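You operate a simulated robot arm through the tools that you are given. There is no shell and no other tool.

You run a simulated robot arm. Do the job below in one go: nothing can be reset, and whatever is moved stays where it is left.

JOB
Put the blue net bag in the bag stand and zero the counter.
Fine: fold the chute up, unclamp the old bag and stand it on the finishing bench; press the counter button once; end with the new bag clamped and the chute down. Where these are worked on the way, their far stop is far enough and under half their travel is too little: bag chute.

Only the result counts: the job must be done as asked and must still hold three seconds after the hand-in. Knocking over, shifting, dropping, spilling or breaking anything else fails it. Flat cloth is picked up by pressing the open fingertips on it (5 to 10 N) and closing them slowly along it; thin cloth reads only 2 to 8 mm in the jaws.

ROBOT AND FRAMES
A 6-joint arm with a two-finger gripper, fixed in place. Base frame: the origin is on the floor under the middle of its stand, x ahead of it, y to its left, z up; the work surface is at about z = 0.9. Units: m, rad, N and s.
It reaches about 1.417 m from its shoulder. Its first joint turns from -2.897 to 2.897 rad. Payload 3.43 kg.
Tool frame: the origin (TCP) lies between the finger pads and is the grasp point; the fingertips stand 0.02 m ahead of it; z points along the fingers, y is the line along which they close. The gripper opens to 0.19 m; its body begins 0.248 m behind the TCP.
Orientation is that of the tool frame in the base frame, as a unit quaternion [w, x, y, z]. With the fingers straight down and closing along the base's y, the tool's x points along the base's -x, its y along +y and its z along -z.

CONTROLS
- The arm moves only by the tool step_arm. Its argument "series" is text: rows parted by semicolons, each of 7 numbers parted by spaces: the opening, from 0 (shut) to 1 (fully open), then the shift along the base's x, y, z in units of 25 mm (1.0 is 25 mm), then the turn, a rotation vector about the base's x, y, z in units of 6 degrees (1.0 is 6 degrees). In form: hand x y z wx wy wz; .... A call has 1 to 20 rows; each row shifts and turns the commanded pose from where the row before left it. A call with a number of a shift or a turn outside -1 to 1 is refused whole. Rows are played at 5 a second. More than 0.05 m and 0.15 rad between two rows, or a gripper value outside its range, and nothing of the call is played. Where a pose cannot be reached the arm comes as near as it can. A force on the tool above 90 N (or 10 N above the force at the start of the call, whichever is more), or a blocked arm, ends the call early, and 0.2 s more pass. The fingers move at their own pace (about 0.153 m/s each) and stop on an object; they squeeze with about 39 N. The grip force told is the motor's: it shows also when the fingers shut on nothing. Time passes only in rows, and 0.2 s behind the last, so rows that do not move let the fingers close. The reply holds the time, the measured pose of the TCP, the force on the tool along the base axes, the opening and the grip force, in the units named above and with some noise, with the torque about the TCP (base axes, N m) and any sound that the robot's microphone picked up.
- Cameras (640 x 400 px; columns grow to the right, rows downward): "scene" is fixed at [0.0501, -0.5002, 1.6245]; the picture's right is [0.28, -0.96, 0.00], its down [-0.73, -0.21, -0.65] and it looks along [0.62, 0.18, -0.76] (base axes); focal length 243 px, centre (320, 200). "wrist" rides on the gripper at [0.07, -0.008, -0.288] in the tool frame; the picture's right is [0.12, 0.99, 0.00], its down [-0.96, 0.12, -0.25] and it looks along [-0.24, 0.03, 0.97] (tool axes); focal length 261 px, centre (320, 200).
- get_image(camera): a new picture of that camera. The clock stands still meanwhile.
- lift_body(by): moves the trunk up (or, below 0, down) by that many m; the arm rides with it, the base frame stays. It gives what a move gives, with no picture.
- point_at(camera, pixels): for up to 12 pixels [column, row] of the newest picture of that camera ("zoom" is the newest enlarged one), the place [x, y, z] in the base frame of the surface seen there, good to about 0.002 m. The clock stands still meanwhile.
- close_up(camera, box): a new picture of the part [left, top, right, bottom] of that camera's present view, enlarged. The clock stands still meanwhile.
- hand_in(): hands the job in; it is judged then, once.

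Unless the task says otherwise, let go and move clear before handing in.

The tools are called after "Call:" by a JSON object that holds its "op" and its "data". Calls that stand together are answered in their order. step_arm: Moves the arm, as the interface text tells. Its arguments: {"type":"object","properties":{"series":{"type":"string"}},"required":["series"]} The other tools are called the same way: lift_body (by) moves the trunk up or down; get_image (camera) takes a picture; point_at (camera, pixels) gives the place of the surface under pixels of a picture; close_up (camera, box) takes an enlarged picture of a part of a camera's view; hand_in () hands the job in.

At the start:

```text
time_s: 0.0
tcp_pos: [0.6361, -0.3728, 1.3242]
ee_rot: [0.0, 0.001, 1.0, 0.0]
contact_force: [0.3, 0.0, -1.1]
moment: [0.01, -0.01, 0.0]
finger_gap: 0.1901
grasp_force: 0.0
trunk travel left (down, up): [-0.35, 0.09]
```

scene: 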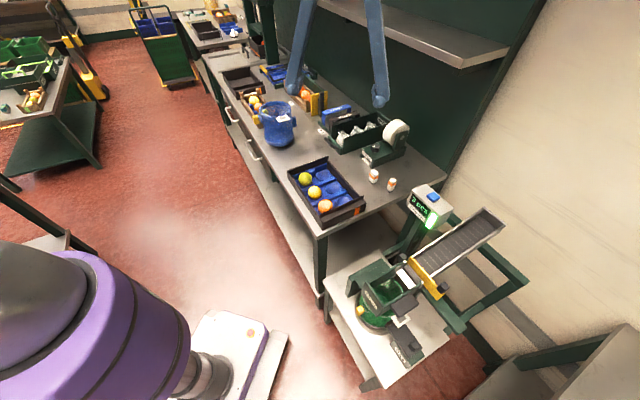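
wrist: 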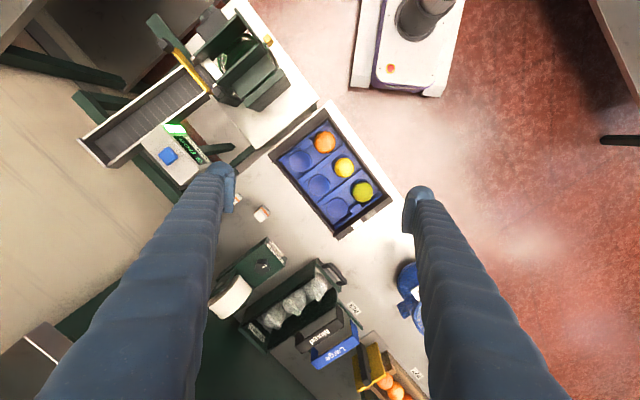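

The scene picture shows a bag stand with chute and counter at about (390, 280), and a blue bag on the bench at about (278, 122). I'll take enlarged views before moving.

Call:
{"op": "close_up", "data": {"camera": "scene", "box": [320, 170, 540, 390]}}

Call:
{"op": "close_up", "data": {"camera": "scene", "box": [200, 50, 460, 240]}}

Call:
{"op": "close_up", "data": {"camera": "wrist", "box": [60, 0, 340, 220]}}

```text
1.82 times, centred on (430, 280) of scene
```

zoom: 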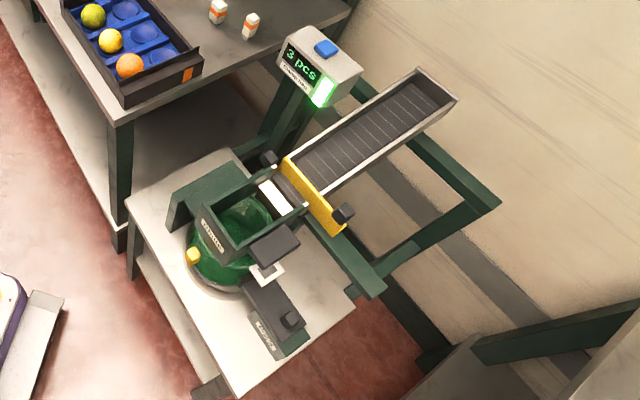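

```text
2.11 times, centred on (330, 145) of scene
```

zoom: 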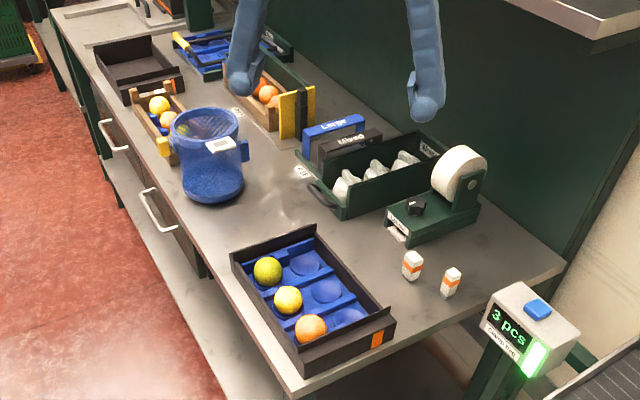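

```text
1.82 times, centred on (200, 110) of wrist
```

zoom: 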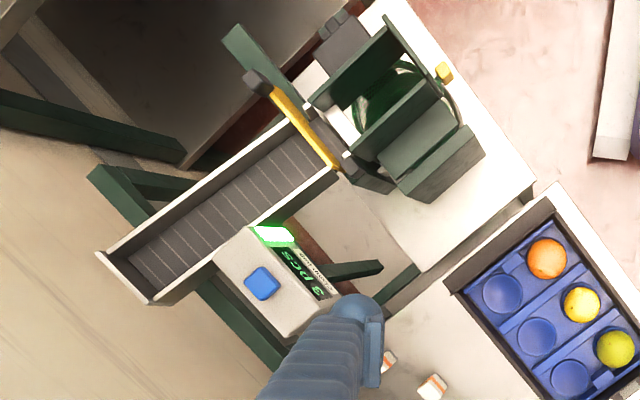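

The stand has a green bag in its ring, a chute part over it and labelled parts on both sides. I'll zoom tighter to read the labels and understand the mechanism.

Call:
{"op": "close_up", "data": {"camera": "scene", "box": [340, 240, 450, 370]}}

Call:
{"op": "close_up", "data": {"camera": "wrist", "box": [170, 0, 290, 110]}}

Call:
{"op": "close_up", "data": {"camera": "scene", "box": [245, 80, 320, 160]}}

Call:
{"op": "close_up", "data": {"camera": "scene", "box": [170, 0, 330, 100]}}

Call:
{"op": "close_up", "data": {"camera": "scene", "box": [400, 170, 480, 240]}}

```text
3.08 times, centred on (395, 305) of scene
```

zoom: 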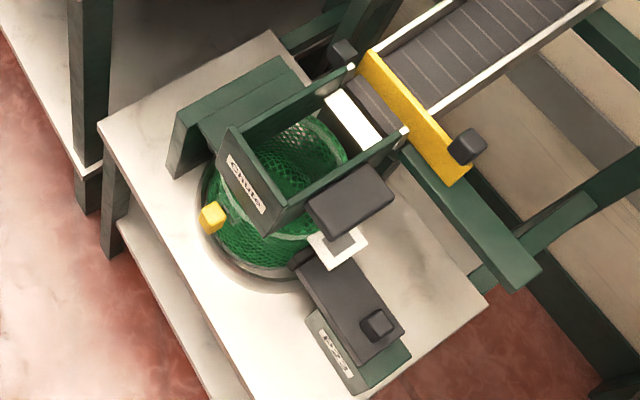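

```text
3.64 times, centred on (230, 55) of wrist
```

zoom: 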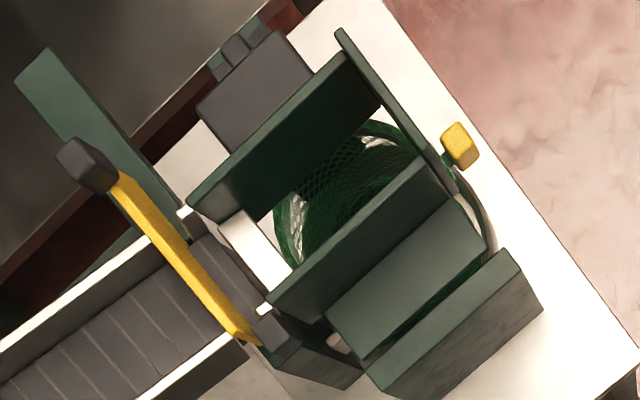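

```text
5.00 times, centred on (282, 120) of scene
```

zoom: 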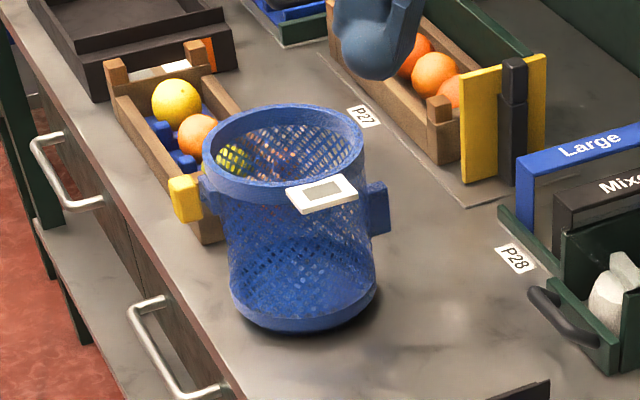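

```text
4.00 times, centred on (250, 50) of scene
```

zoom: 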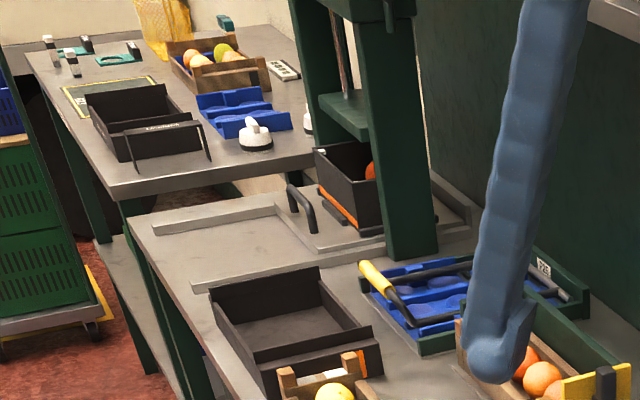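

```text
5.71 times, centred on (440, 205) of scene
```

zoom: 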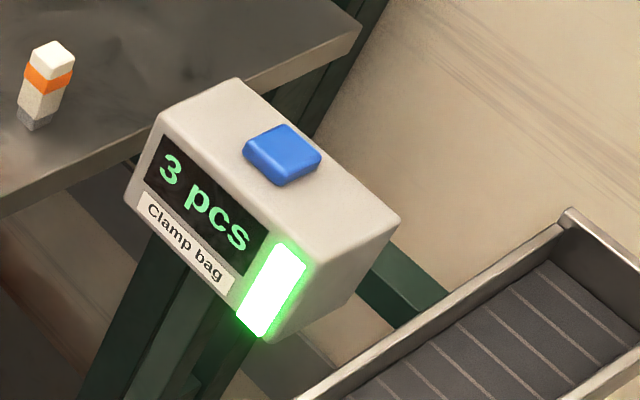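

The counter reads "3 pcs / Clamp bag"; the stand has the "Chute" frame with side walls hinged near two white pins, and a knobbed lever. I'll measure these parts.

Call:
{"op": "close_up", "data": {"camera": "scene", "box": [340, 240, 450, 370]}}

```text
3.08 times, centred on (395, 305) of scene
```

zoom: 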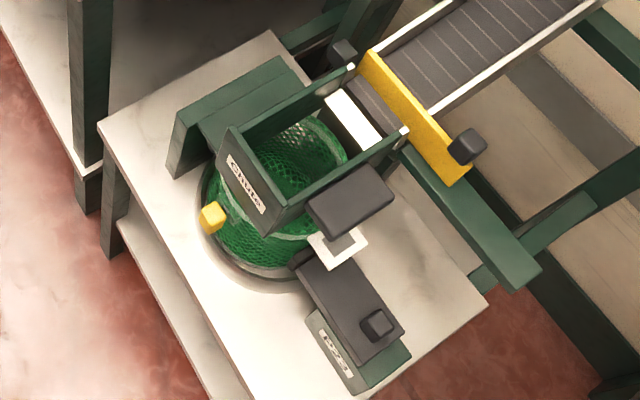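

Call:
{"op": "point_at", "data": {"camera": "zoom", "pixels": [[222, 160], [268, 225], [240, 130], [352, 68], [406, 130], [285, 210], [350, 200], [390, 195], [338, 248], [345, 295], [378, 320], [320, 325]]}}

Call:
{"op": "point_at", "data": {"camera": "zoom", "pixels": [[212, 215], [250, 100], [280, 70], [180, 160], [340, 50], [468, 145], [400, 100], [355, 115], [150, 120], [470, 310], [260, 260], [310, 150]]}}

```text
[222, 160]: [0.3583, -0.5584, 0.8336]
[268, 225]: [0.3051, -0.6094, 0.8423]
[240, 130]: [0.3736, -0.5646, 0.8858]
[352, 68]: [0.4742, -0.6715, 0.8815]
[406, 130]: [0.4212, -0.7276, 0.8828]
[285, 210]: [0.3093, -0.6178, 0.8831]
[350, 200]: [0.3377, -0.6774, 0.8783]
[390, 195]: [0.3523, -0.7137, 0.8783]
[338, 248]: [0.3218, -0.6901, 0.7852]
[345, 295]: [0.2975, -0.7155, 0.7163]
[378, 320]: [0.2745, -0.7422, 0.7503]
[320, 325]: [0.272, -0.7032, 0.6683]
```

```text
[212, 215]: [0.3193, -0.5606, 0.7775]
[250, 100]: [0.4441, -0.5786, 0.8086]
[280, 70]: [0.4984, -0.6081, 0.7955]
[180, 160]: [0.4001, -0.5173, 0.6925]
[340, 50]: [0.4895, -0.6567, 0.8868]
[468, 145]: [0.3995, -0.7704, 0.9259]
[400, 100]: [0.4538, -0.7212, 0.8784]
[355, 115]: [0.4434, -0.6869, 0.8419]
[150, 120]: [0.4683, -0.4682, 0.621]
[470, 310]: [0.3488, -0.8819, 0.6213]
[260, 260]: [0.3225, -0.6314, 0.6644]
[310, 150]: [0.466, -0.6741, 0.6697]
```

The chute top is at z≈0.88 with its hinge at about (0.45,-0.70,0.88), while the bag rests on a low table at z≈0.62. I'll check the benches for labels to identify the finishing bench.

Call:
{"op": "close_up", "data": {"camera": "scene", "box": [0, 0, 160, 120]}}

Call:
{"op": "close_up", "data": {"camera": "scene", "box": [270, 80, 430, 220]}}

Call:
{"op": "close_up", "data": {"camera": "wrist", "box": [200, 80, 440, 400]}}

Call:
{"op": "close_up", "data": {"camera": "scene", "box": [480, 300, 640, 400]}}

```text
3.33 times, centred on (80, 60) of scene
```

zoom: 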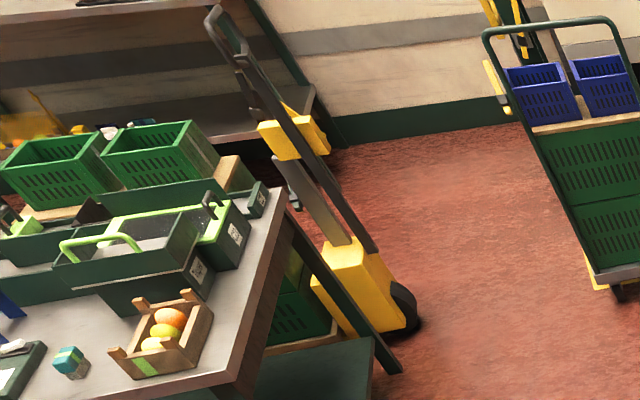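

```text
2.86 times, centred on (350, 150) of scene
```

zoom: 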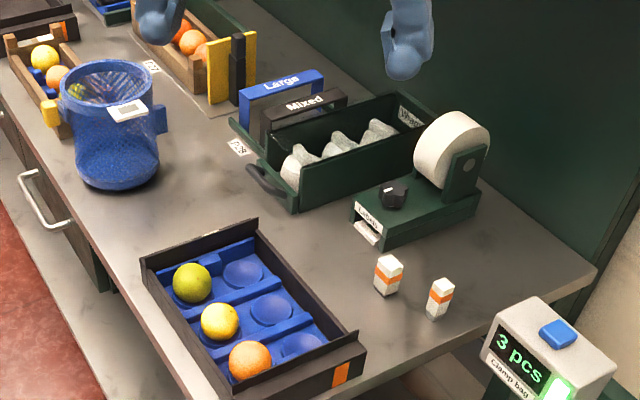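

```text
1.25 times, centred on (320, 240) of wrist
```

zoom: 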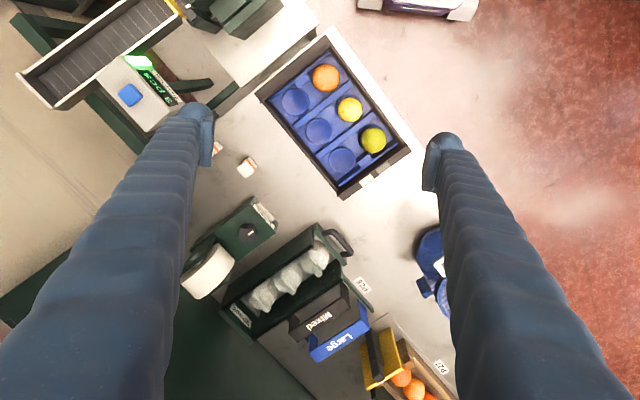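

```text
4.00 times, centred on (560, 350) of scene
```

zoom: 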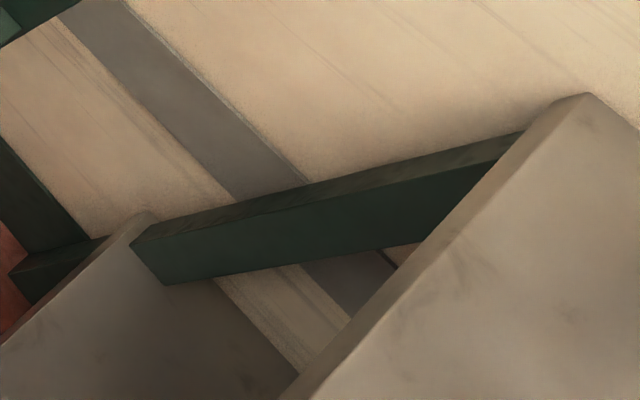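

The main bench at z≈0.9 holds the blue bag, tray, label printer, and free space around it; I'll measure the bag, the bench and the neighbouring things.

Call:
{"op": "close_up", "data": {"camera": "scene", "box": [240, 80, 400, 220]}}

```text
2.86 times, centred on (320, 150) of scene
```

zoom: 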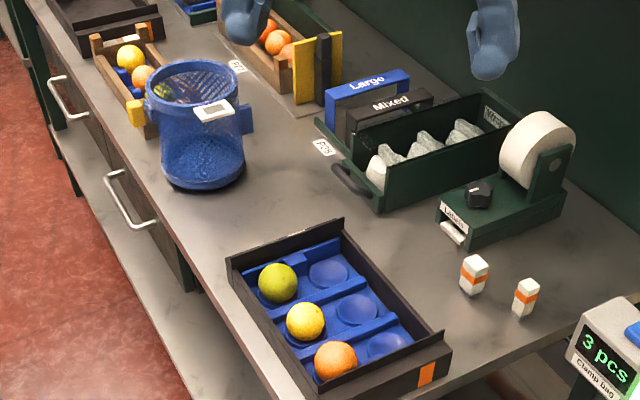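

Call:
{"op": "point_at", "data": {"camera": "zoom", "pixels": [[135, 113], [195, 62], [215, 110], [247, 120], [155, 75], [243, 90], [200, 185], [240, 170], [165, 165], [205, 100], [148, 95], [190, 120]]}}

Call:
{"op": "point_at", "data": {"camera": "zoom", "pixels": [[228, 260], [340, 222], [448, 345], [310, 395], [340, 175], [470, 285], [520, 300], [440, 235], [320, 120], [255, 220], [300, 190], [95, 40]]}}

Call:
{"op": "point_at", "data": {"camera": "scene", "pixels": [[434, 197], [418, 210], [445, 205], [440, 222], [412, 196], [430, 188], [500, 225], [485, 212], [440, 250], [415, 262], [430, 292], [470, 240]]}}

```text
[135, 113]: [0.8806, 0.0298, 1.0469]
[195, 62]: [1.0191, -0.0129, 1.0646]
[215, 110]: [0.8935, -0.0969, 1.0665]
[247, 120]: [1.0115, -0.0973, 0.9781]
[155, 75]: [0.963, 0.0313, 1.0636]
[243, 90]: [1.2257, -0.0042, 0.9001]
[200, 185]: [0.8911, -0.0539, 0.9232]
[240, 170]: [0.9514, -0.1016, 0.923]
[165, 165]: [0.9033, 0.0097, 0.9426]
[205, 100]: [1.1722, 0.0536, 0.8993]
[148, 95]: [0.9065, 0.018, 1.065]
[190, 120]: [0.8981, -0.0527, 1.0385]
```

```text
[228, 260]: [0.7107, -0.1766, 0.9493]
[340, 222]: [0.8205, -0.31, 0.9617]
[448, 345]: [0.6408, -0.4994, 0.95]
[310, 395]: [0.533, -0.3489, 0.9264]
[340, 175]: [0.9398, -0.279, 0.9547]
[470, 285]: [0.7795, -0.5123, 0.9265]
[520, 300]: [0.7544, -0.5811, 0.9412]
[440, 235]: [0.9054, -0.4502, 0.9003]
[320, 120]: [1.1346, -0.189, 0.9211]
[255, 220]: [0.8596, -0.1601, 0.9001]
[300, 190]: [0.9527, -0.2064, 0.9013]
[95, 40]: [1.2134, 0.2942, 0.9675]
```

```text
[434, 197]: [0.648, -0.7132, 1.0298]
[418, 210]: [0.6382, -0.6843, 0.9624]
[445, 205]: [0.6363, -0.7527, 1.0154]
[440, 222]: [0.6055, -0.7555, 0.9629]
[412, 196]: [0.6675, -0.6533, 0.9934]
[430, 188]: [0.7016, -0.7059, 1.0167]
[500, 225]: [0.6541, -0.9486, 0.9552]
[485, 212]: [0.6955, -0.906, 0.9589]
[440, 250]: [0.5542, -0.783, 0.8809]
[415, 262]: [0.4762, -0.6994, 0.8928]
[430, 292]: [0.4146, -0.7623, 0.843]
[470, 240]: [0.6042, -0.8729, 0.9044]
```

The blue bag is about 0.165 m tall with its rim at z≈1.065 around (0.95,-0.04); the stand axes run about 45° to the base. I'll move the wrist camera above the stand for a close look.

Call:
{"op": "step_arm", "data": {"series": "1 -0.93 -0.9 -0.3 0 0 0;1 -0.93 -0.9 -0.3 0 0 0;1 -0.93 -0.9 -0.3 0 0 0;1 -0.93 -0.9 -0.3 0 0 0;1 -0.93 -0.9 -0.3 0 0 0;1 -0.93 -0.9 -0.3 0 0 0;1 -0.93 -0.9 -0.3 0 0 0;1 -0.93 -0.9 -0.3 0 0 0;1 -0.93 -0.9 -0.3 0 0 0;1 -0.93 -0.9 -0.3 0 0 0;1 -0.93 -0.9 -0.3 0 0 0"}}

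Call:
{"op": "get_image", "data": {"camera": "wrist"}}

Call:
{"op": "get_image", "data": {"camera": "scene"}}

```text
time_s: 2.4
tcp_pos: [0.3806, -0.6202, 1.2402]
ee_rot: [0.0, 0.0, 1.0, -0.001]
contact_force: [-0.2, -0.5, 1.0]
moment: [0.04, -0.04, 0.0]
finger_gap: 0.1902
grasp_force: 0.1
trunk travel left (down, up): [-0.35, 0.09]
```

```text
taken
```

wrist: 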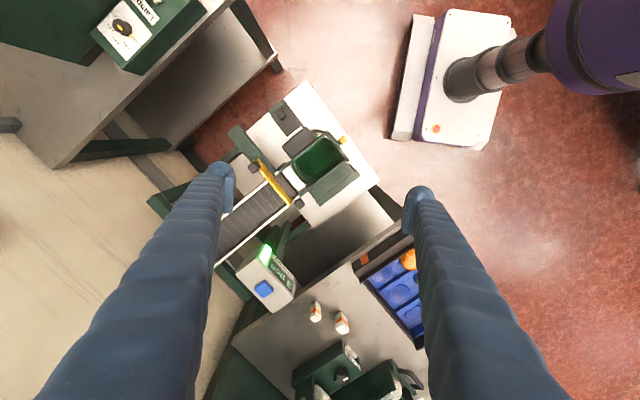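

```text
taken
```

scene: 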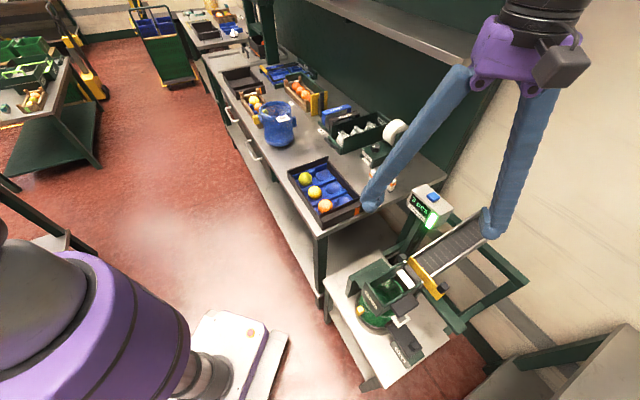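

The stand is now at (310,155) in the wrist view; there's also another bench with a labelled box at top left (130,25). I'll enlarge both.

Call:
{"op": "close_up", "data": {"camera": "wrist", "box": [230, 80, 390, 220]}}

Call:
{"op": "close_up", "data": {"camera": "wrist", "box": [60, 0, 220, 100]}}

```text
2.86 times, centred on (310, 150) of wrist
```

zoom: 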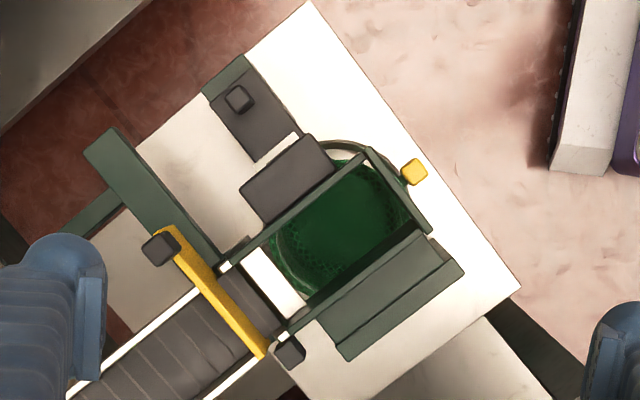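

```text
4.00 times, centred on (140, 50) of wrist
```

zoom: 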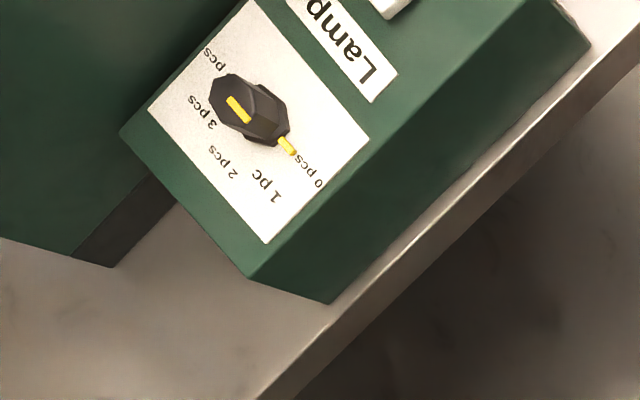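

A second bench to the right has a "Lamp" dial, so I need to identify which bench is the finishing one. I'll measure this other bench and turn the wrist to look at it.

Call:
{"op": "point_at", "data": {"camera": "wrist", "pixels": [[60, 160], [110, 90], [190, 40], [130, 20], [30, 100], [240, 20], [20, 20], [60, 40], [360, 190], [310, 90], [270, 150], [380, 180]]}}

Call:
{"op": "close_up", "data": {"camera": "wrist", "box": [0, 0, 280, 200]}}

```text
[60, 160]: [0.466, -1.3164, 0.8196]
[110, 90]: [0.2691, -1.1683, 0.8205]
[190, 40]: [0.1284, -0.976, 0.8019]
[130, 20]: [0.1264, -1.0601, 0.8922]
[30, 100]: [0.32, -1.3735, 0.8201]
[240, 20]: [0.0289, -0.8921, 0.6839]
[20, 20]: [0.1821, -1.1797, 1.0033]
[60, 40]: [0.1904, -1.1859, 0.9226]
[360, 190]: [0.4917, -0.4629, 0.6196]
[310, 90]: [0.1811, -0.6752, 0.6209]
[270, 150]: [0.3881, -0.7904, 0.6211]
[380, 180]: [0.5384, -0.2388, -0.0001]
```

```text
2.00 times, centred on (140, 100) of wrist
```

zoom: 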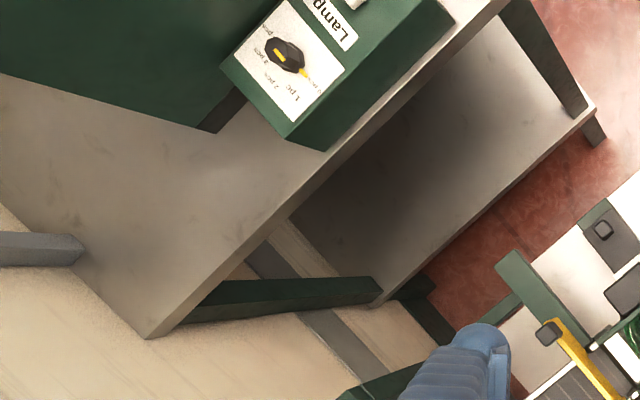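

The right bench surface is at z≈0.82 and the main one at z≈0.90. I'll tilt the wrist camera toward -y to read what's on the right bench.

Call:
{"op": "step_arm", "data": {"series": "1 -0.5 0 0.5 -1 0 0;1 -0.5 0 0.5 -1 0 0;1 -0.5 0 0.5 -1 0 0;1 -0.5 0 0.5 -1 0 0;1 -0.5 0 0.5 -1 0 0;1 -0.5 0 0.5 -1 0 0;1 -0.5 0 0.5 -1 0 0;1 -0.5 0 0.5 -1 0 0"}}

Call:
{"op": "get_image", "data": {"camera": "wrist"}}

```text
time_s: 4.2
tcp_pos: [0.2817, -0.6195, 1.3419]
ee_rot: [0.0, 0.001, 0.913, -0.407]
contact_force: [-0.5, -0.6, 0.1]
moment: [0.07, 0.02, -0.02]
finger_gap: 0.1899
grasp_force: 0.0
trunk travel left (down, up): [-0.35, 0.09]
```

```text
taken
```

wrist: 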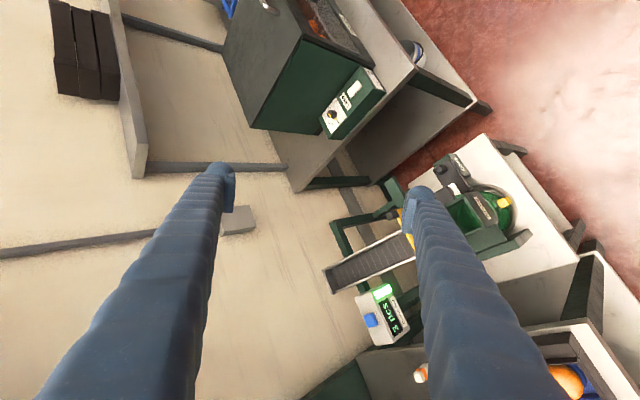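

The right bench carries a machine box with fruit in it (grader) and lamp dial. I'll enlarge that and the stand from this angle.

Call:
{"op": "close_up", "data": {"camera": "wrist", "box": [220, 0, 460, 160]}}

Call:
{"op": "close_up", "data": {"camera": "wrist", "box": [380, 130, 560, 270]}}

```text
2.50 times, centred on (340, 80) of wrist
```

zoom: 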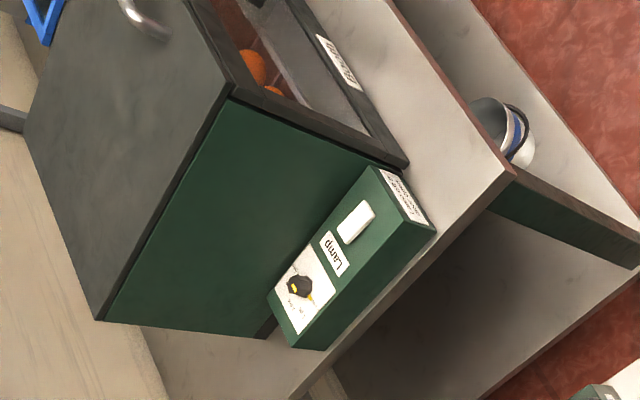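

```text
2.86 times, centred on (470, 200) of wrist
```

zoom: 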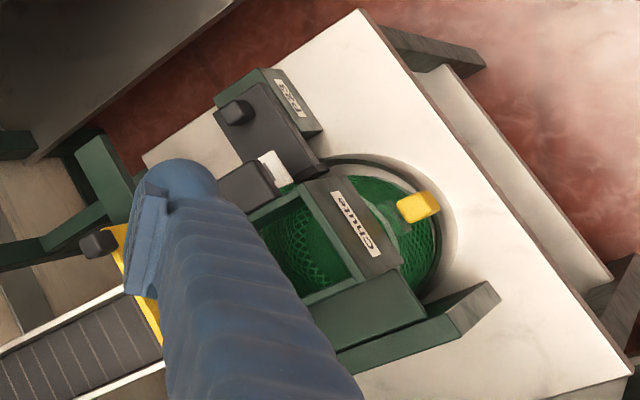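

The right bench is a lamp/inspection box, so the main z=0.9 bench with labels and clips is the finishing bench. I'll straighten the tool, yaw it to the stand's axes, and look from the front.

Call:
{"op": "step_arm", "data": {"series": "1 0 0 0 1 0 0;1 0 0 0 1 0 0;1 0 0 0 1 0 0;1 0 0 0 1 0 0;1 0 0 0 1 0 0;1 0 0 0 1 0 0;1 0 0 0 1 0 0;1 0 0 0 1 0 0;1 0 0 -0.5 0 0 -1;1 0 0 -0.5 0 0 -1;1 0 0 -0.5 0 0 -1;1 0 0 -0.5 0 0 -1;1 0 0 -0.5 0 0 -1;1 0 0 -0.5 0 0 -1;1 0 0 -0.5 0 0 -1;1 0 0 -0.5 0 0 -0.5"}}

Call:
{"op": "get_image", "data": {"camera": "wrist"}}

```text
time_s: 7.6
tcp_pos: [0.2813, -0.6193, 1.242]
ee_rot: [0.0, 0.383, 0.924, 0.001]
contact_force: [0.1, 0.3, 1.0]
moment: [-0.01, 0.03, -0.03]
finger_gap: 0.1899
grasp_force: 0.1
trunk travel left (down, up): [-0.35, 0.09]
```

```text
taken
```

wrist: 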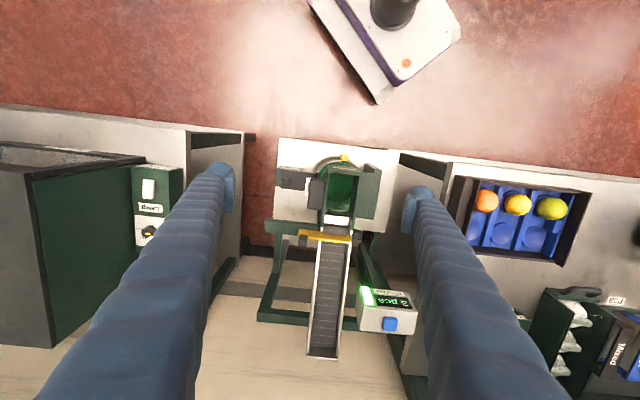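

Now aligned with the stand (ψ=-45°), the stand is at (330,200) in the wrist view. I'll enlarge and measure the parts from above.

Call:
{"op": "close_up", "data": {"camera": "wrist", "box": [260, 130, 420, 250]}}

```text
3.33 times, centred on (340, 190) of wrist
```

zoom: 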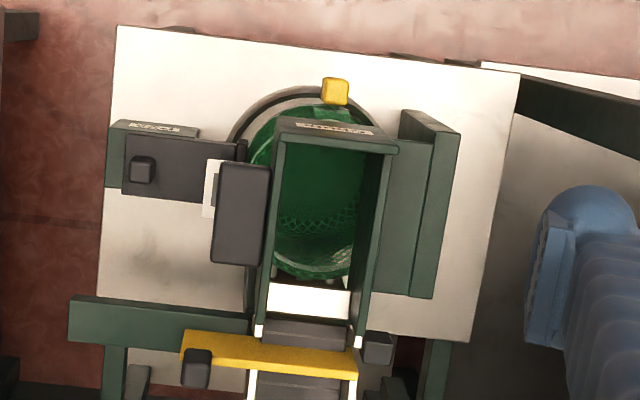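

Call:
{"op": "point_at", "data": {"camera": "zoom", "pixels": [[142, 170], [180, 160], [115, 150], [150, 128], [215, 170], [207, 205], [242, 180], [240, 250], [265, 180], [220, 255], [330, 128], [285, 130]]}}

Call:
{"op": "point_at", "data": {"camera": "zoom", "pixels": [[390, 148], [280, 200], [380, 200], [260, 330], [358, 342], [310, 300], [335, 90], [410, 200], [440, 210], [250, 120], [310, 180], [195, 365]]}}

Call:
{"op": "point_at", "data": {"camera": "zoom", "pixels": [[300, 355], [230, 345], [330, 360], [375, 345], [110, 310], [245, 145], [240, 200], [200, 135], [270, 340], [400, 115], [455, 135], [120, 30]]}}

```text
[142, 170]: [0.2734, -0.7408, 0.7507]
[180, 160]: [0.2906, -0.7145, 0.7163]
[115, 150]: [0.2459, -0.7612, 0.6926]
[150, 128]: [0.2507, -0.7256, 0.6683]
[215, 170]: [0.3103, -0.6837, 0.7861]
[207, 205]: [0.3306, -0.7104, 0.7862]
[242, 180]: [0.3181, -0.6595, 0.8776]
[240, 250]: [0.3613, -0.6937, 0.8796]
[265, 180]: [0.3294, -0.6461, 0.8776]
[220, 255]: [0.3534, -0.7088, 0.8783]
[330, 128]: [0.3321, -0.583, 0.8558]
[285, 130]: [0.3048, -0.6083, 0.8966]
```

```text
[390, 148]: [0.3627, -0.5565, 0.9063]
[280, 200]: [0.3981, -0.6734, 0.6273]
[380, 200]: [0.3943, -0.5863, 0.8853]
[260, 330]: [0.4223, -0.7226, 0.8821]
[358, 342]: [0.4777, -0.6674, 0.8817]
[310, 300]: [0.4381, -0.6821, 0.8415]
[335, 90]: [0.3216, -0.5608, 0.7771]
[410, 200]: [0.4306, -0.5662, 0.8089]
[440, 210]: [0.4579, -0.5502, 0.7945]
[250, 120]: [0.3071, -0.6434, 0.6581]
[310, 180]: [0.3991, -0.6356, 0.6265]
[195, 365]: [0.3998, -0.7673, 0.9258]
```

```text
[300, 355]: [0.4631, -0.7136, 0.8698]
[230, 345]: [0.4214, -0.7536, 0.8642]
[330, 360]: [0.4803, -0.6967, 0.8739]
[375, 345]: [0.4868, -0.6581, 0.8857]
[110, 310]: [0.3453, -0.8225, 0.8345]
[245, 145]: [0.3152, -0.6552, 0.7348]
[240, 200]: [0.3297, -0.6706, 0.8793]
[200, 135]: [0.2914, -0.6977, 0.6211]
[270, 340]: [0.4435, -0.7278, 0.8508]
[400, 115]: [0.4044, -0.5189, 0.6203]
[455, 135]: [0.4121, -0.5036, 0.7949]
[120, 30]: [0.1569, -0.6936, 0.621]
```

The clamp is a slider with a knob at (0.273,-0.741,0.751) pressing the bag's side, and the chute frame is b from -0.21 to -0.135 hinged at z≈0.88. I'll go lower with a tilted view from the front to see under the chute.

Call:
{"op": "step_arm", "data": {"series": "1 0.113 0.375 -0.9 -0.707 -0.707 0;1 0.113 0.375 -0.9 -0.707 -0.707 0;1 0.113 0.375 -0.9 -0.707 -0.707 0;1 0.113 0.375 -0.9 -0.707 -0.707 0;1 0.113 0.375 -0.9 -0.707 -0.707 0;1 0.113 0.375 -0.9 -0.354 -0.354 0;1 0.113 0.375 -0.9 0 0 0;1 0.113 0.375 -0.9 0 0 0"}}

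Call:
{"op": "get_image", "data": {"camera": "wrist"}}

```text
time_s: 9.4
tcp_pos: [0.3144, -0.5336, 1.0725]
ee_rot: [0.241, 0.335, 0.907, -0.081]
contact_force: [-2.8, -3.8, 0.0]
moment: [0.71, -0.42, 0.22]
finger_gap: 0.1899
grasp_force: 0.0
out of reach, approached as far as the arm can: row 5
trunk travel left (down, up): [-0.35, 0.09]
```

```text
taken
```

wrist: 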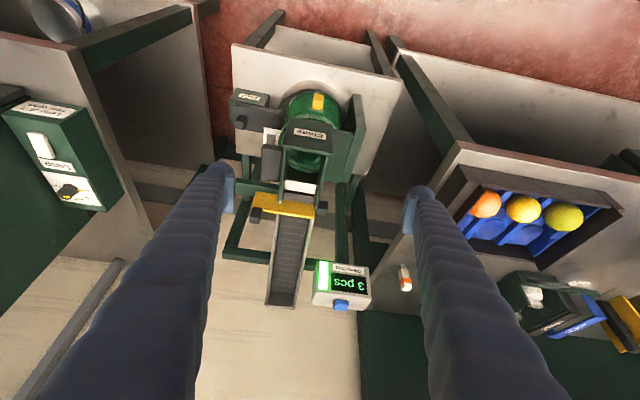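

The view shows the stand from the front (upside down in the picture) at about (300,150). I'll enlarge it.

Call:
{"op": "close_up", "data": {"camera": "wrist", "box": [220, 70, 380, 210]}}

```text
2.86 times, centred on (300, 140) of wrist
```

zoom: 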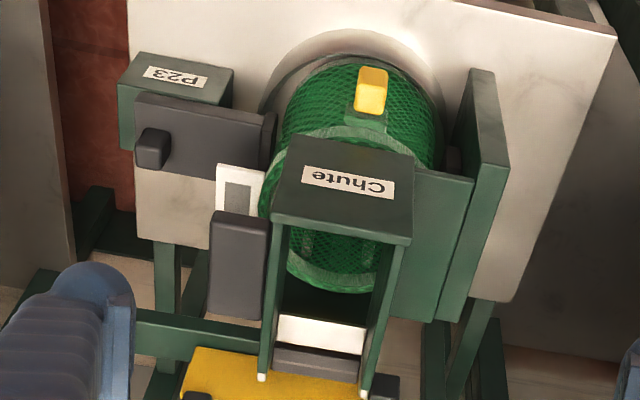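

I see a green post and a plate on the +v side of the bag (430,240 in the zoom). I'll measure that and the clamp parts here.

Call:
{"op": "point_at", "data": {"camera": "zoom", "pixels": [[425, 190], [460, 190], [405, 300], [435, 310], [490, 120], [480, 90], [455, 260], [500, 170], [370, 90], [345, 185], [300, 160], [400, 170]]}}

Call:
{"op": "point_at", "data": {"camera": "zoom", "pixels": [[152, 150], [155, 135], [200, 140], [270, 130], [230, 180], [240, 250], [240, 220], [350, 130], [290, 230], [400, 235], [285, 100], [180, 90]]}}

```text
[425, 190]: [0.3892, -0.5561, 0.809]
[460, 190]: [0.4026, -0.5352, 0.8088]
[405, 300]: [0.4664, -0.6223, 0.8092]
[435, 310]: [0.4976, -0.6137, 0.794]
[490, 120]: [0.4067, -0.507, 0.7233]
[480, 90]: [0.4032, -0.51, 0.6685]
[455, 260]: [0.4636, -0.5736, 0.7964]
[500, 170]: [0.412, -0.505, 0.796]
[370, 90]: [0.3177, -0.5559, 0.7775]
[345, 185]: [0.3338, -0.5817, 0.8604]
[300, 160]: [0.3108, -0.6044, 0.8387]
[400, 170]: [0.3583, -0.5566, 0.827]
```

```text
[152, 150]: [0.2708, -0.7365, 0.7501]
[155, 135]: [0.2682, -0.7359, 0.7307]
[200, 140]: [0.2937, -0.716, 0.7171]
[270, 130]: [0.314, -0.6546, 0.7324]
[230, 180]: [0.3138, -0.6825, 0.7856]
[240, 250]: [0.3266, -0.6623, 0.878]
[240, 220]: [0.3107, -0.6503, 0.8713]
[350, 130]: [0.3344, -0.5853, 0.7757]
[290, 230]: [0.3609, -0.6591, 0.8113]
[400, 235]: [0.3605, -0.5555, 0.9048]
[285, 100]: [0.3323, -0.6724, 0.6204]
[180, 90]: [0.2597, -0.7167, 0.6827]
```

The overhanging plate at z≈0.81 on the +v side and the slider with knob are clear now. I'll return to vertical and rise, closing the fingers, to prepare to lift the chute by its side paddle from the -v side.

Call:
{"op": "step_arm", "data": {"series": "0 0 -0.3 0.5 0.707 0.707 0;0 0 -0.3 0.5 0.707 0.707 0;0 0 -0.3 0.5 0.707 0.707 0;0 0 -0.3 0.5 0.707 0.707 0;0 0 -0.3 0.5 0.707 0.707 0;0 0 -0.3 0.5 0.354 0.354 0;0 0 -0.3 0.5 0 0 0"}}

```text
time_s: 11.0
tcp_pos: [0.3223, -0.5798, 1.1488]
ee_rot: [0.041, 0.381, 0.923, 0.017]
contact_force: [0.5, 0.0, 0.6]
moment: [0.0, -0.01, 0.0]
finger_gap: 0.0
grasp_force: 34.3
out of reach, approached as far as the arm can: row 2, 3
trunk travel left (down, up): [-0.35, 0.09]
```

The fingers are shut and the tool is about 5° off vertical; I'll correct that and move to the -v side of the paddle while tilting toward +v.

Call:
{"op": "step_arm", "data": {"series": "0 0 0 0 0 0.85 0;0 -0.357 -0.9 -0.745 0.707 -0.707 0;0 -0.357 -0.9 -0.745 0.707 -0.707 0;0 -0.357 -0.9 -0.745 0.707 -0.707 0;0 -0.357 -0.9 -0.745 0.707 -0.707 0;0 -0.357 -0.9 -0.745 0.707 -0.707 0;0 -0.357 -0.9 -0.745 0.707 -0.707 0;0 -0.357 -0.9 -0.745 0.707 -0.707 0;0 -0.357 -0.9 -0.745 0.707 -0.707 0"}}

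Call:
{"op": "get_image", "data": {"camera": "wrist"}}

Call:
{"op": "get_image", "data": {"camera": "scene"}}

```text
time_s: 13.0
tcp_pos: [0.2513, -0.7614, 0.9967]
ee_rot: [0.156, 0.348, 0.843, 0.38]
contact_force: [-0.2, 0.2, -4.3]
moment: [0.49, -0.47, -0.03]
finger_gap: 0.0
grasp_force: 33.9
trunk travel left (down, up): [-0.35, 0.09]
```

```text
taken
```

wrist: 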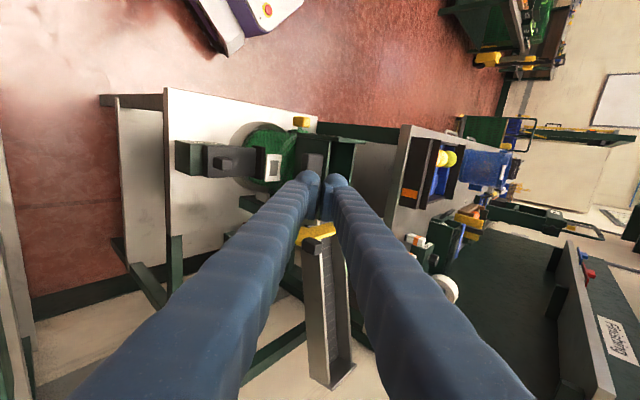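

```text
taken
```

scene: 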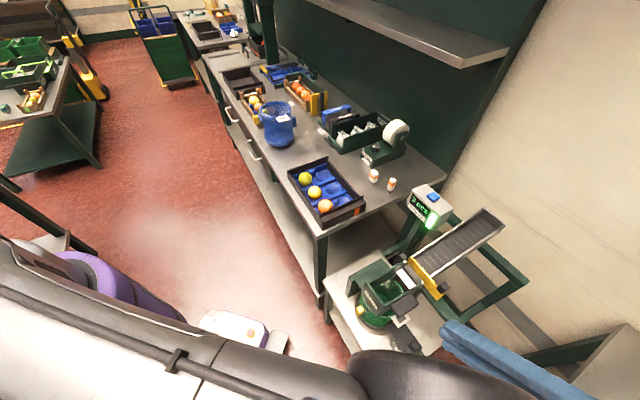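

A sign on the main bench's shelf at (612,350) seems to read "Finishing", and the tool now looks at the paddle from the -v side. I'll enlarge both.

Call:
{"op": "close_up", "data": {"camera": "wrist", "box": [560, 290, 640, 400]}}

Call:
{"op": "close_up", "data": {"camera": "wrist", "box": [160, 80, 380, 260]}}

```text
3.64 times, centred on (600, 345) of wrist
```

zoom: 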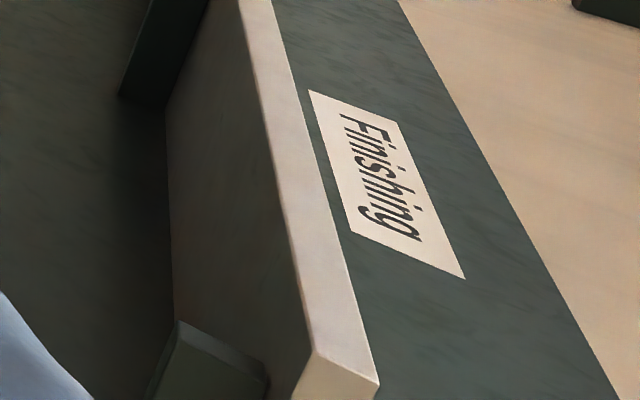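

```text
2.22 times, centred on (270, 170) of wrist
```

zoom: 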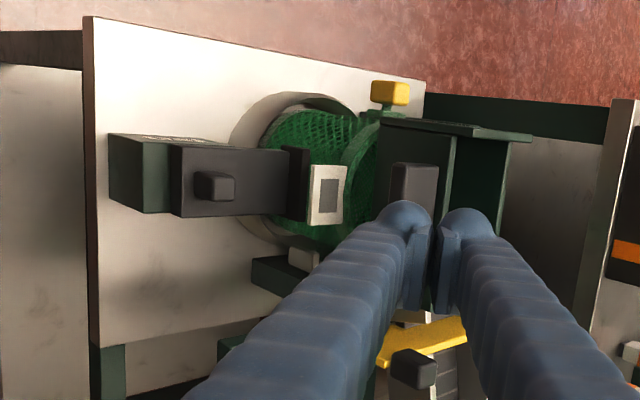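

The sign confirms the main bench is "Finishing". I'll measure the paddle's edges from this side.

Call:
{"op": "point_at", "data": {"camera": "zoom", "pixels": [[397, 175], [412, 172], [432, 175], [395, 195], [412, 195], [435, 195], [450, 160], [445, 210], [400, 130], [480, 135], [385, 210], [300, 190]]}}

Call:
{"op": "point_at", "data": {"camera": "zoom", "pixels": [[215, 185], [230, 180], [213, 170], [250, 160], [250, 215], [285, 160], [325, 195], [245, 115], [350, 180], [370, 150], [400, 150], [335, 240]]}}

```text
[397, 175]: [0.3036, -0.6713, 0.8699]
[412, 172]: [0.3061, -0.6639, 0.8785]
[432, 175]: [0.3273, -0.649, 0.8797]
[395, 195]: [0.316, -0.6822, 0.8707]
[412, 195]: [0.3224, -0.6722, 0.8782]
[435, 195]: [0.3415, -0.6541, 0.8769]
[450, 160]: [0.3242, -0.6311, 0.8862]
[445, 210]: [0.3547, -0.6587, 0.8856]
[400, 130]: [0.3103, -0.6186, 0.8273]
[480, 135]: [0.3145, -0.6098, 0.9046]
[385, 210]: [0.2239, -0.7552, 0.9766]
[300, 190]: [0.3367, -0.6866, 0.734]
```

```text
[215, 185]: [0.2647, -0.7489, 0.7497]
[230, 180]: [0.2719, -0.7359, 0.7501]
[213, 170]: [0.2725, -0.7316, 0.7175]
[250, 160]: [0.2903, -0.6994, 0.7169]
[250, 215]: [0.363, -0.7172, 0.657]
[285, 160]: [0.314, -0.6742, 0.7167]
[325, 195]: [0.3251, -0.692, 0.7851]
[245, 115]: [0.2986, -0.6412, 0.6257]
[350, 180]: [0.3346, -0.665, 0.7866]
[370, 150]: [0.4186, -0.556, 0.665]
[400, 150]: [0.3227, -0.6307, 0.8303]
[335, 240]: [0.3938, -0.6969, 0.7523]
```

The paddle spans about 0.075 m along the chute with its top at z=0.878 and outer edge near b=-0.26. I'll bring the closed fingertips down and in under the front part of the paddle.

Call:
{"op": "step_arm", "data": {"series": "0 -0.019 0.302 -0.98 0 0 0;0 -0.019 0.302 -0.98 0 0 0;0 -0.019 0.302 -0.98 0 0 0;0 -0.019 0.302 -0.98 0 0 0;0 -0.019 0.302 -0.98 0 0 0;0 -0.019 0.302 -0.98 0 0 0;0 0.45 0.45 -0.3 0 0 0;0 0.45 0.45 -0.3 0 0 0;0 0.45 0.45 -0.3 0 0 0"}}

Call:
{"op": "get_image", "data": {"camera": "scene"}}

Call:
{"op": "close_up", "data": {"camera": "wrist", "box": [160, 80, 420, 280]}}

```text
time_s: 15.0
tcp_pos: [0.2843, -0.6828, 0.8305]
ee_rot: [0.156, 0.348, 0.845, 0.376]
contact_force: [0.1, -0.3, -0.1]
moment: [0.01, 0.03, 0.01]
finger_gap: 0.0
grasp_force: 33.9
trunk travel left (down, up): [-0.35, 0.09]
```

```text
taken
```

scene: 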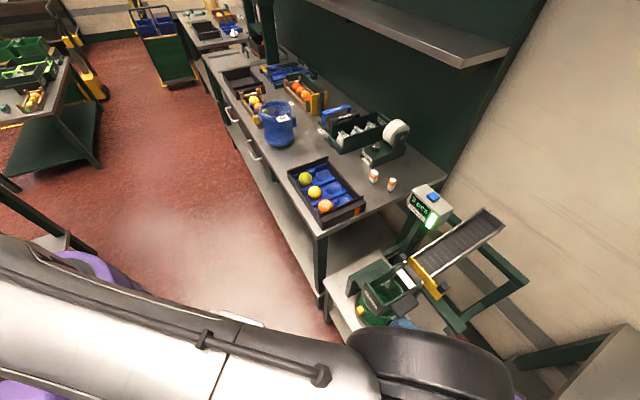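

```text
2.00 times, centred on (290, 180) of wrist
```

zoom: 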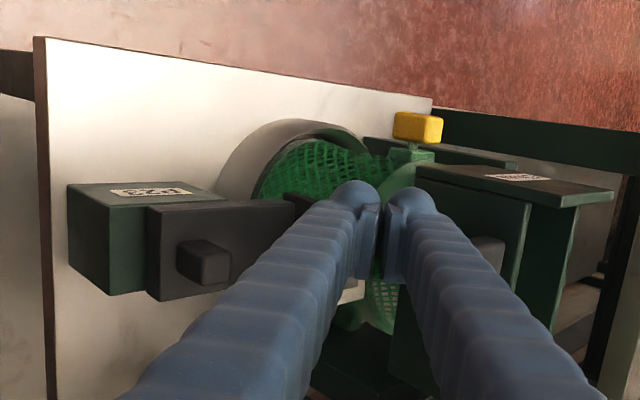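

The fingertips are now just under and outside the paddle (paddle seen at (490,250) above the upper finger). I'll slide in a bit more and raise, watching force.

Call:
{"op": "step_arm", "data": {"series": "0 0.5 0.5 0 0 0 0;0 0 0 0.5 0 0 0;0 0.05 -0.05 0.5 0 0 0;0 0.05 -0.05 0.5 0 0 0"}}

Call:
{"op": "close_up", "data": {"camera": "wrist", "box": [160, 80, 420, 280]}}

Call:
{"op": "close_up", "data": {"camera": "scene", "box": [320, 210, 500, 360]}}

```text
time_s: 16.0
tcp_pos: [0.2999, -0.6715, 0.8678]
ee_rot: [0.157, 0.349, 0.844, 0.377]
contact_force: [-0.7, 0.3, 0.0]
moment: [-0.01, -0.05, 0.01]
finger_gap: 0.0001
grasp_force: 34.4
trunk travel left (down, up): [-0.35, 0.09]
```

```text
2.00 times, centred on (290, 180) of wrist
```

zoom: 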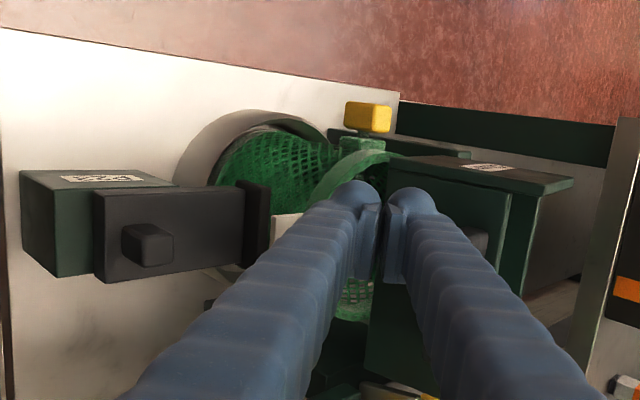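

```text
2.67 times, centred on (410, 285) of scene
```

zoom: 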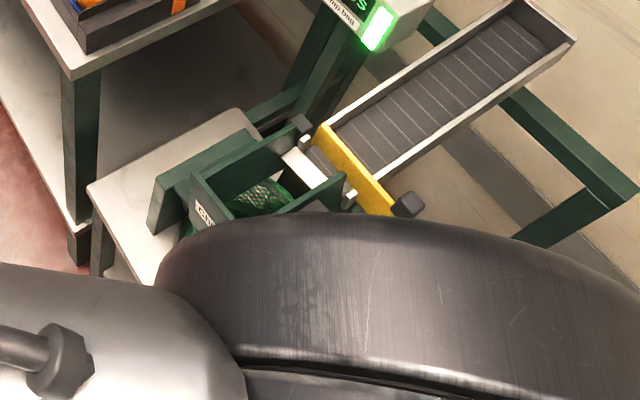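

The force is near zero at z=0.868; I'll check whether the chute has already begun to lift by measuring its top edges.

Call:
{"op": "point_at", "data": {"camera": "zoom", "pixels": [[195, 180], [240, 215], [250, 155], [330, 185], [345, 195], [305, 140], [290, 200]]}}

Call:
{"op": "point_at", "data": {"camera": "wrist", "pixels": [[400, 200], [405, 205], [410, 180], [420, 165], [415, 195], [440, 172]]}}

```text
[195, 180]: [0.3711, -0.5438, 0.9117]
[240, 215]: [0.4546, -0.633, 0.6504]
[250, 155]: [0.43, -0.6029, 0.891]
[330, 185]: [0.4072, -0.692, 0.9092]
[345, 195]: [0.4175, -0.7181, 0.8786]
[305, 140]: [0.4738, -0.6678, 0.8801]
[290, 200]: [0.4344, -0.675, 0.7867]
```

```text
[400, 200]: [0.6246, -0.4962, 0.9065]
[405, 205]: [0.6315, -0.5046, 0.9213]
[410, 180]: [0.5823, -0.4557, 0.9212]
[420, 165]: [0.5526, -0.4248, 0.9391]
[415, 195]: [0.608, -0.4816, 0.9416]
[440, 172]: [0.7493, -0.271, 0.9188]
```

I'll measure the paddle and front plate in the wrist view to see where they are now.

Call:
{"op": "close_up", "data": {"camera": "wrist", "box": [300, 130, 420, 240]}}

```text
3.64 times, centred on (360, 185) of wrist
```

zoom: 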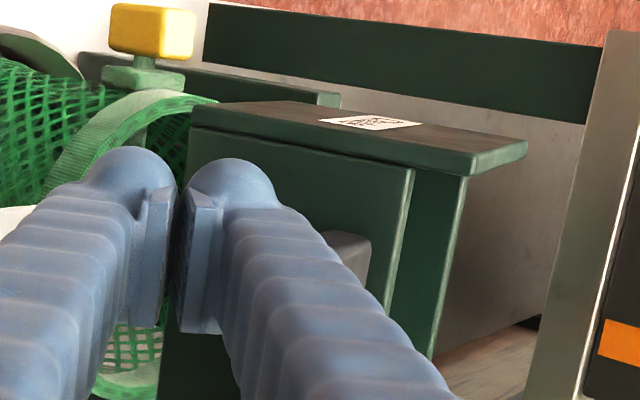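

Call:
{"op": "point_at", "data": {"camera": "zoom", "pixels": [[350, 245], [365, 250], [330, 238], [400, 180], [300, 170], [500, 155], [200, 115], [380, 230], [450, 200], [230, 180], [210, 230], [200, 300]]}}

```text
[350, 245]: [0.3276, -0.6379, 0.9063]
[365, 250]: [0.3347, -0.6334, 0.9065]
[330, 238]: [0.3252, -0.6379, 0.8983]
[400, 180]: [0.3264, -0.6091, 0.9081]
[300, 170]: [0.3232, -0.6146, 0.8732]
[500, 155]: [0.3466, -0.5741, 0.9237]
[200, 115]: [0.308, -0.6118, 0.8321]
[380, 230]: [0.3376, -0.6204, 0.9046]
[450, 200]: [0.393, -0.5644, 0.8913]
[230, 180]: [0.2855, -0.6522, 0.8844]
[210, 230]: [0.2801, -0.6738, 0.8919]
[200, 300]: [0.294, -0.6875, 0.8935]
```

The paddle's top has risen to z≈0.907, so the chute is lifting easily (about 12°). I'll follow its arc up and back.

Call:
{"op": "step_arm", "data": {"series": "0 0.085 -0.085 0.68 0 0 0;0 0.113 -0.113 0.72 0 0 0;0 0.113 -0.113 0.64 0 0 0;0 0.141 -0.141 0.64 0 0 0;0 0.226 -0.226 0.36 0 0 0;0 0.226 -0.226 0.32 0 0 0;0 0.283 -0.283 0.32 0 0 0;0 0.311 -0.311 0.28 0 0 0"}}

Call:
{"op": "get_image", "data": {"camera": "wrist"}}

Call:
{"op": "close_up", "data": {"camera": "scene", "box": [320, 210, 500, 360]}}

```text
time_s: 17.8
tcp_pos: [0.3359, -0.709, 0.9661]
ee_rot: [0.156, 0.349, 0.844, 0.377]
contact_force: [-0.1, 0.2, 0.4]
moment: [-0.04, -0.01, 0.02]
finger_gap: 0.0
grasp_force: 34.3
trunk travel left (down, up): [-0.35, 0.09]
```

```text
taken
```

wrist: 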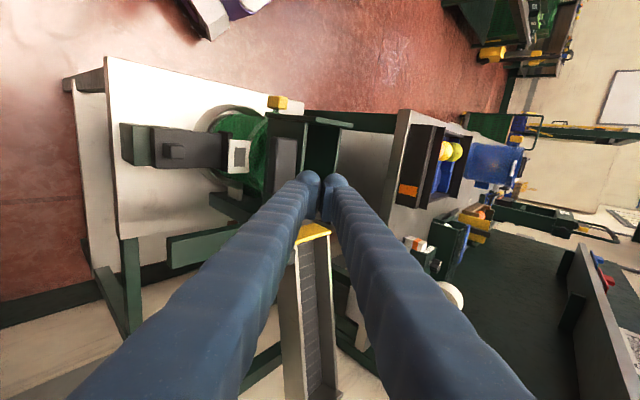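

```text
2.67 times, centred on (410, 285) of scene
```

zoom: 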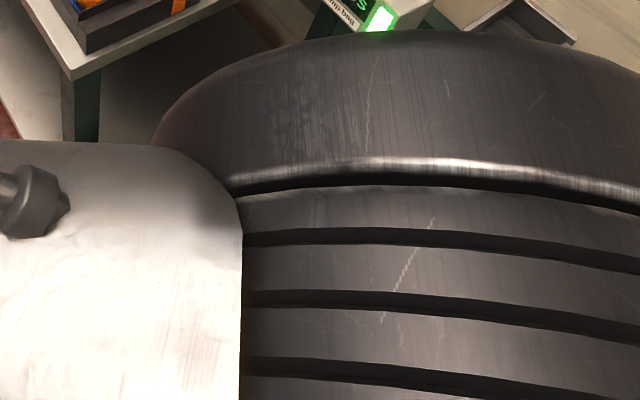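

In the wrist picture the paddle is at (285,160), which may mean the chute slipped back. I'll enlarge and measure.

Call:
{"op": "close_up", "data": {"camera": "wrist", "box": [220, 80, 380, 230]}}

```text
2.67 times, centred on (300, 155) of wrist
```

zoom: 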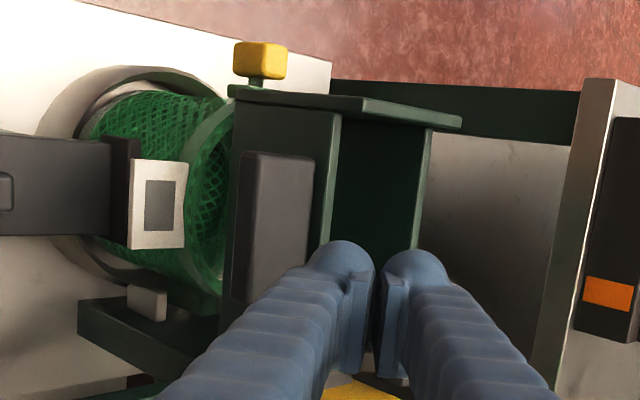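

Call:
{"op": "point_at", "data": {"camera": "zoom", "pixels": [[250, 160], [300, 160], [270, 200], [255, 250], [310, 180], [270, 110], [350, 105], [430, 120], [410, 180], [240, 130], [160, 180], [120, 165]]}}

```text
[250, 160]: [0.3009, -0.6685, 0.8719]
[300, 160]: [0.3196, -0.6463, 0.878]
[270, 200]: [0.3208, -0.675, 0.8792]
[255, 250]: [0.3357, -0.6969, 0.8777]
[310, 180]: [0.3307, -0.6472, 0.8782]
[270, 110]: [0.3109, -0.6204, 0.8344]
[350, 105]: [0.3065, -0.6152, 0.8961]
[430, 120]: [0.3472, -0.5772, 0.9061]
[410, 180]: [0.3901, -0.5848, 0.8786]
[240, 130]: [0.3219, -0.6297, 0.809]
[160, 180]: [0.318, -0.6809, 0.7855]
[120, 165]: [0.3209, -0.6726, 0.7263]
```

The chute fell back to its down position because the fingertips ran off the paddle's front edge. I'll go back out, and come in again deeper under the paddle's middle, between it and the tag.

Call:
{"op": "step_arm", "data": {"series": "0 -0.924 -0.34 -0.88 0 0 0;0 -0.924 -0.34 -0.88 0 0 0;0 -0.924 -0.34 -0.88 0 0 0;0 0 0 -0.907 0 0 0;0 0 0 -0.907 0 0 0;0 0 0 -0.907 0 0 0;0 0 0 0 0 0 0"}}

Call:
{"op": "close_up", "data": {"camera": "wrist", "box": [220, 80, 400, 240]}}

```text
time_s: 19.4
tcp_pos: [0.2667, -0.7356, 0.8317]
ee_rot: [0.156, 0.348, 0.844, 0.377]
contact_force: [0.2, 0.2, -0.3]
moment: [0.06, -0.04, 0.04]
finger_gap: 0.0
grasp_force: 34.6
trunk travel left (down, up): [-0.35, 0.09]
```

```text
2.50 times, centred on (310, 160) of wrist
```

zoom: 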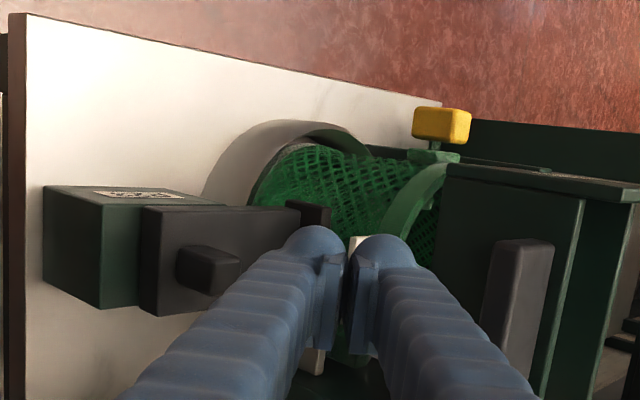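

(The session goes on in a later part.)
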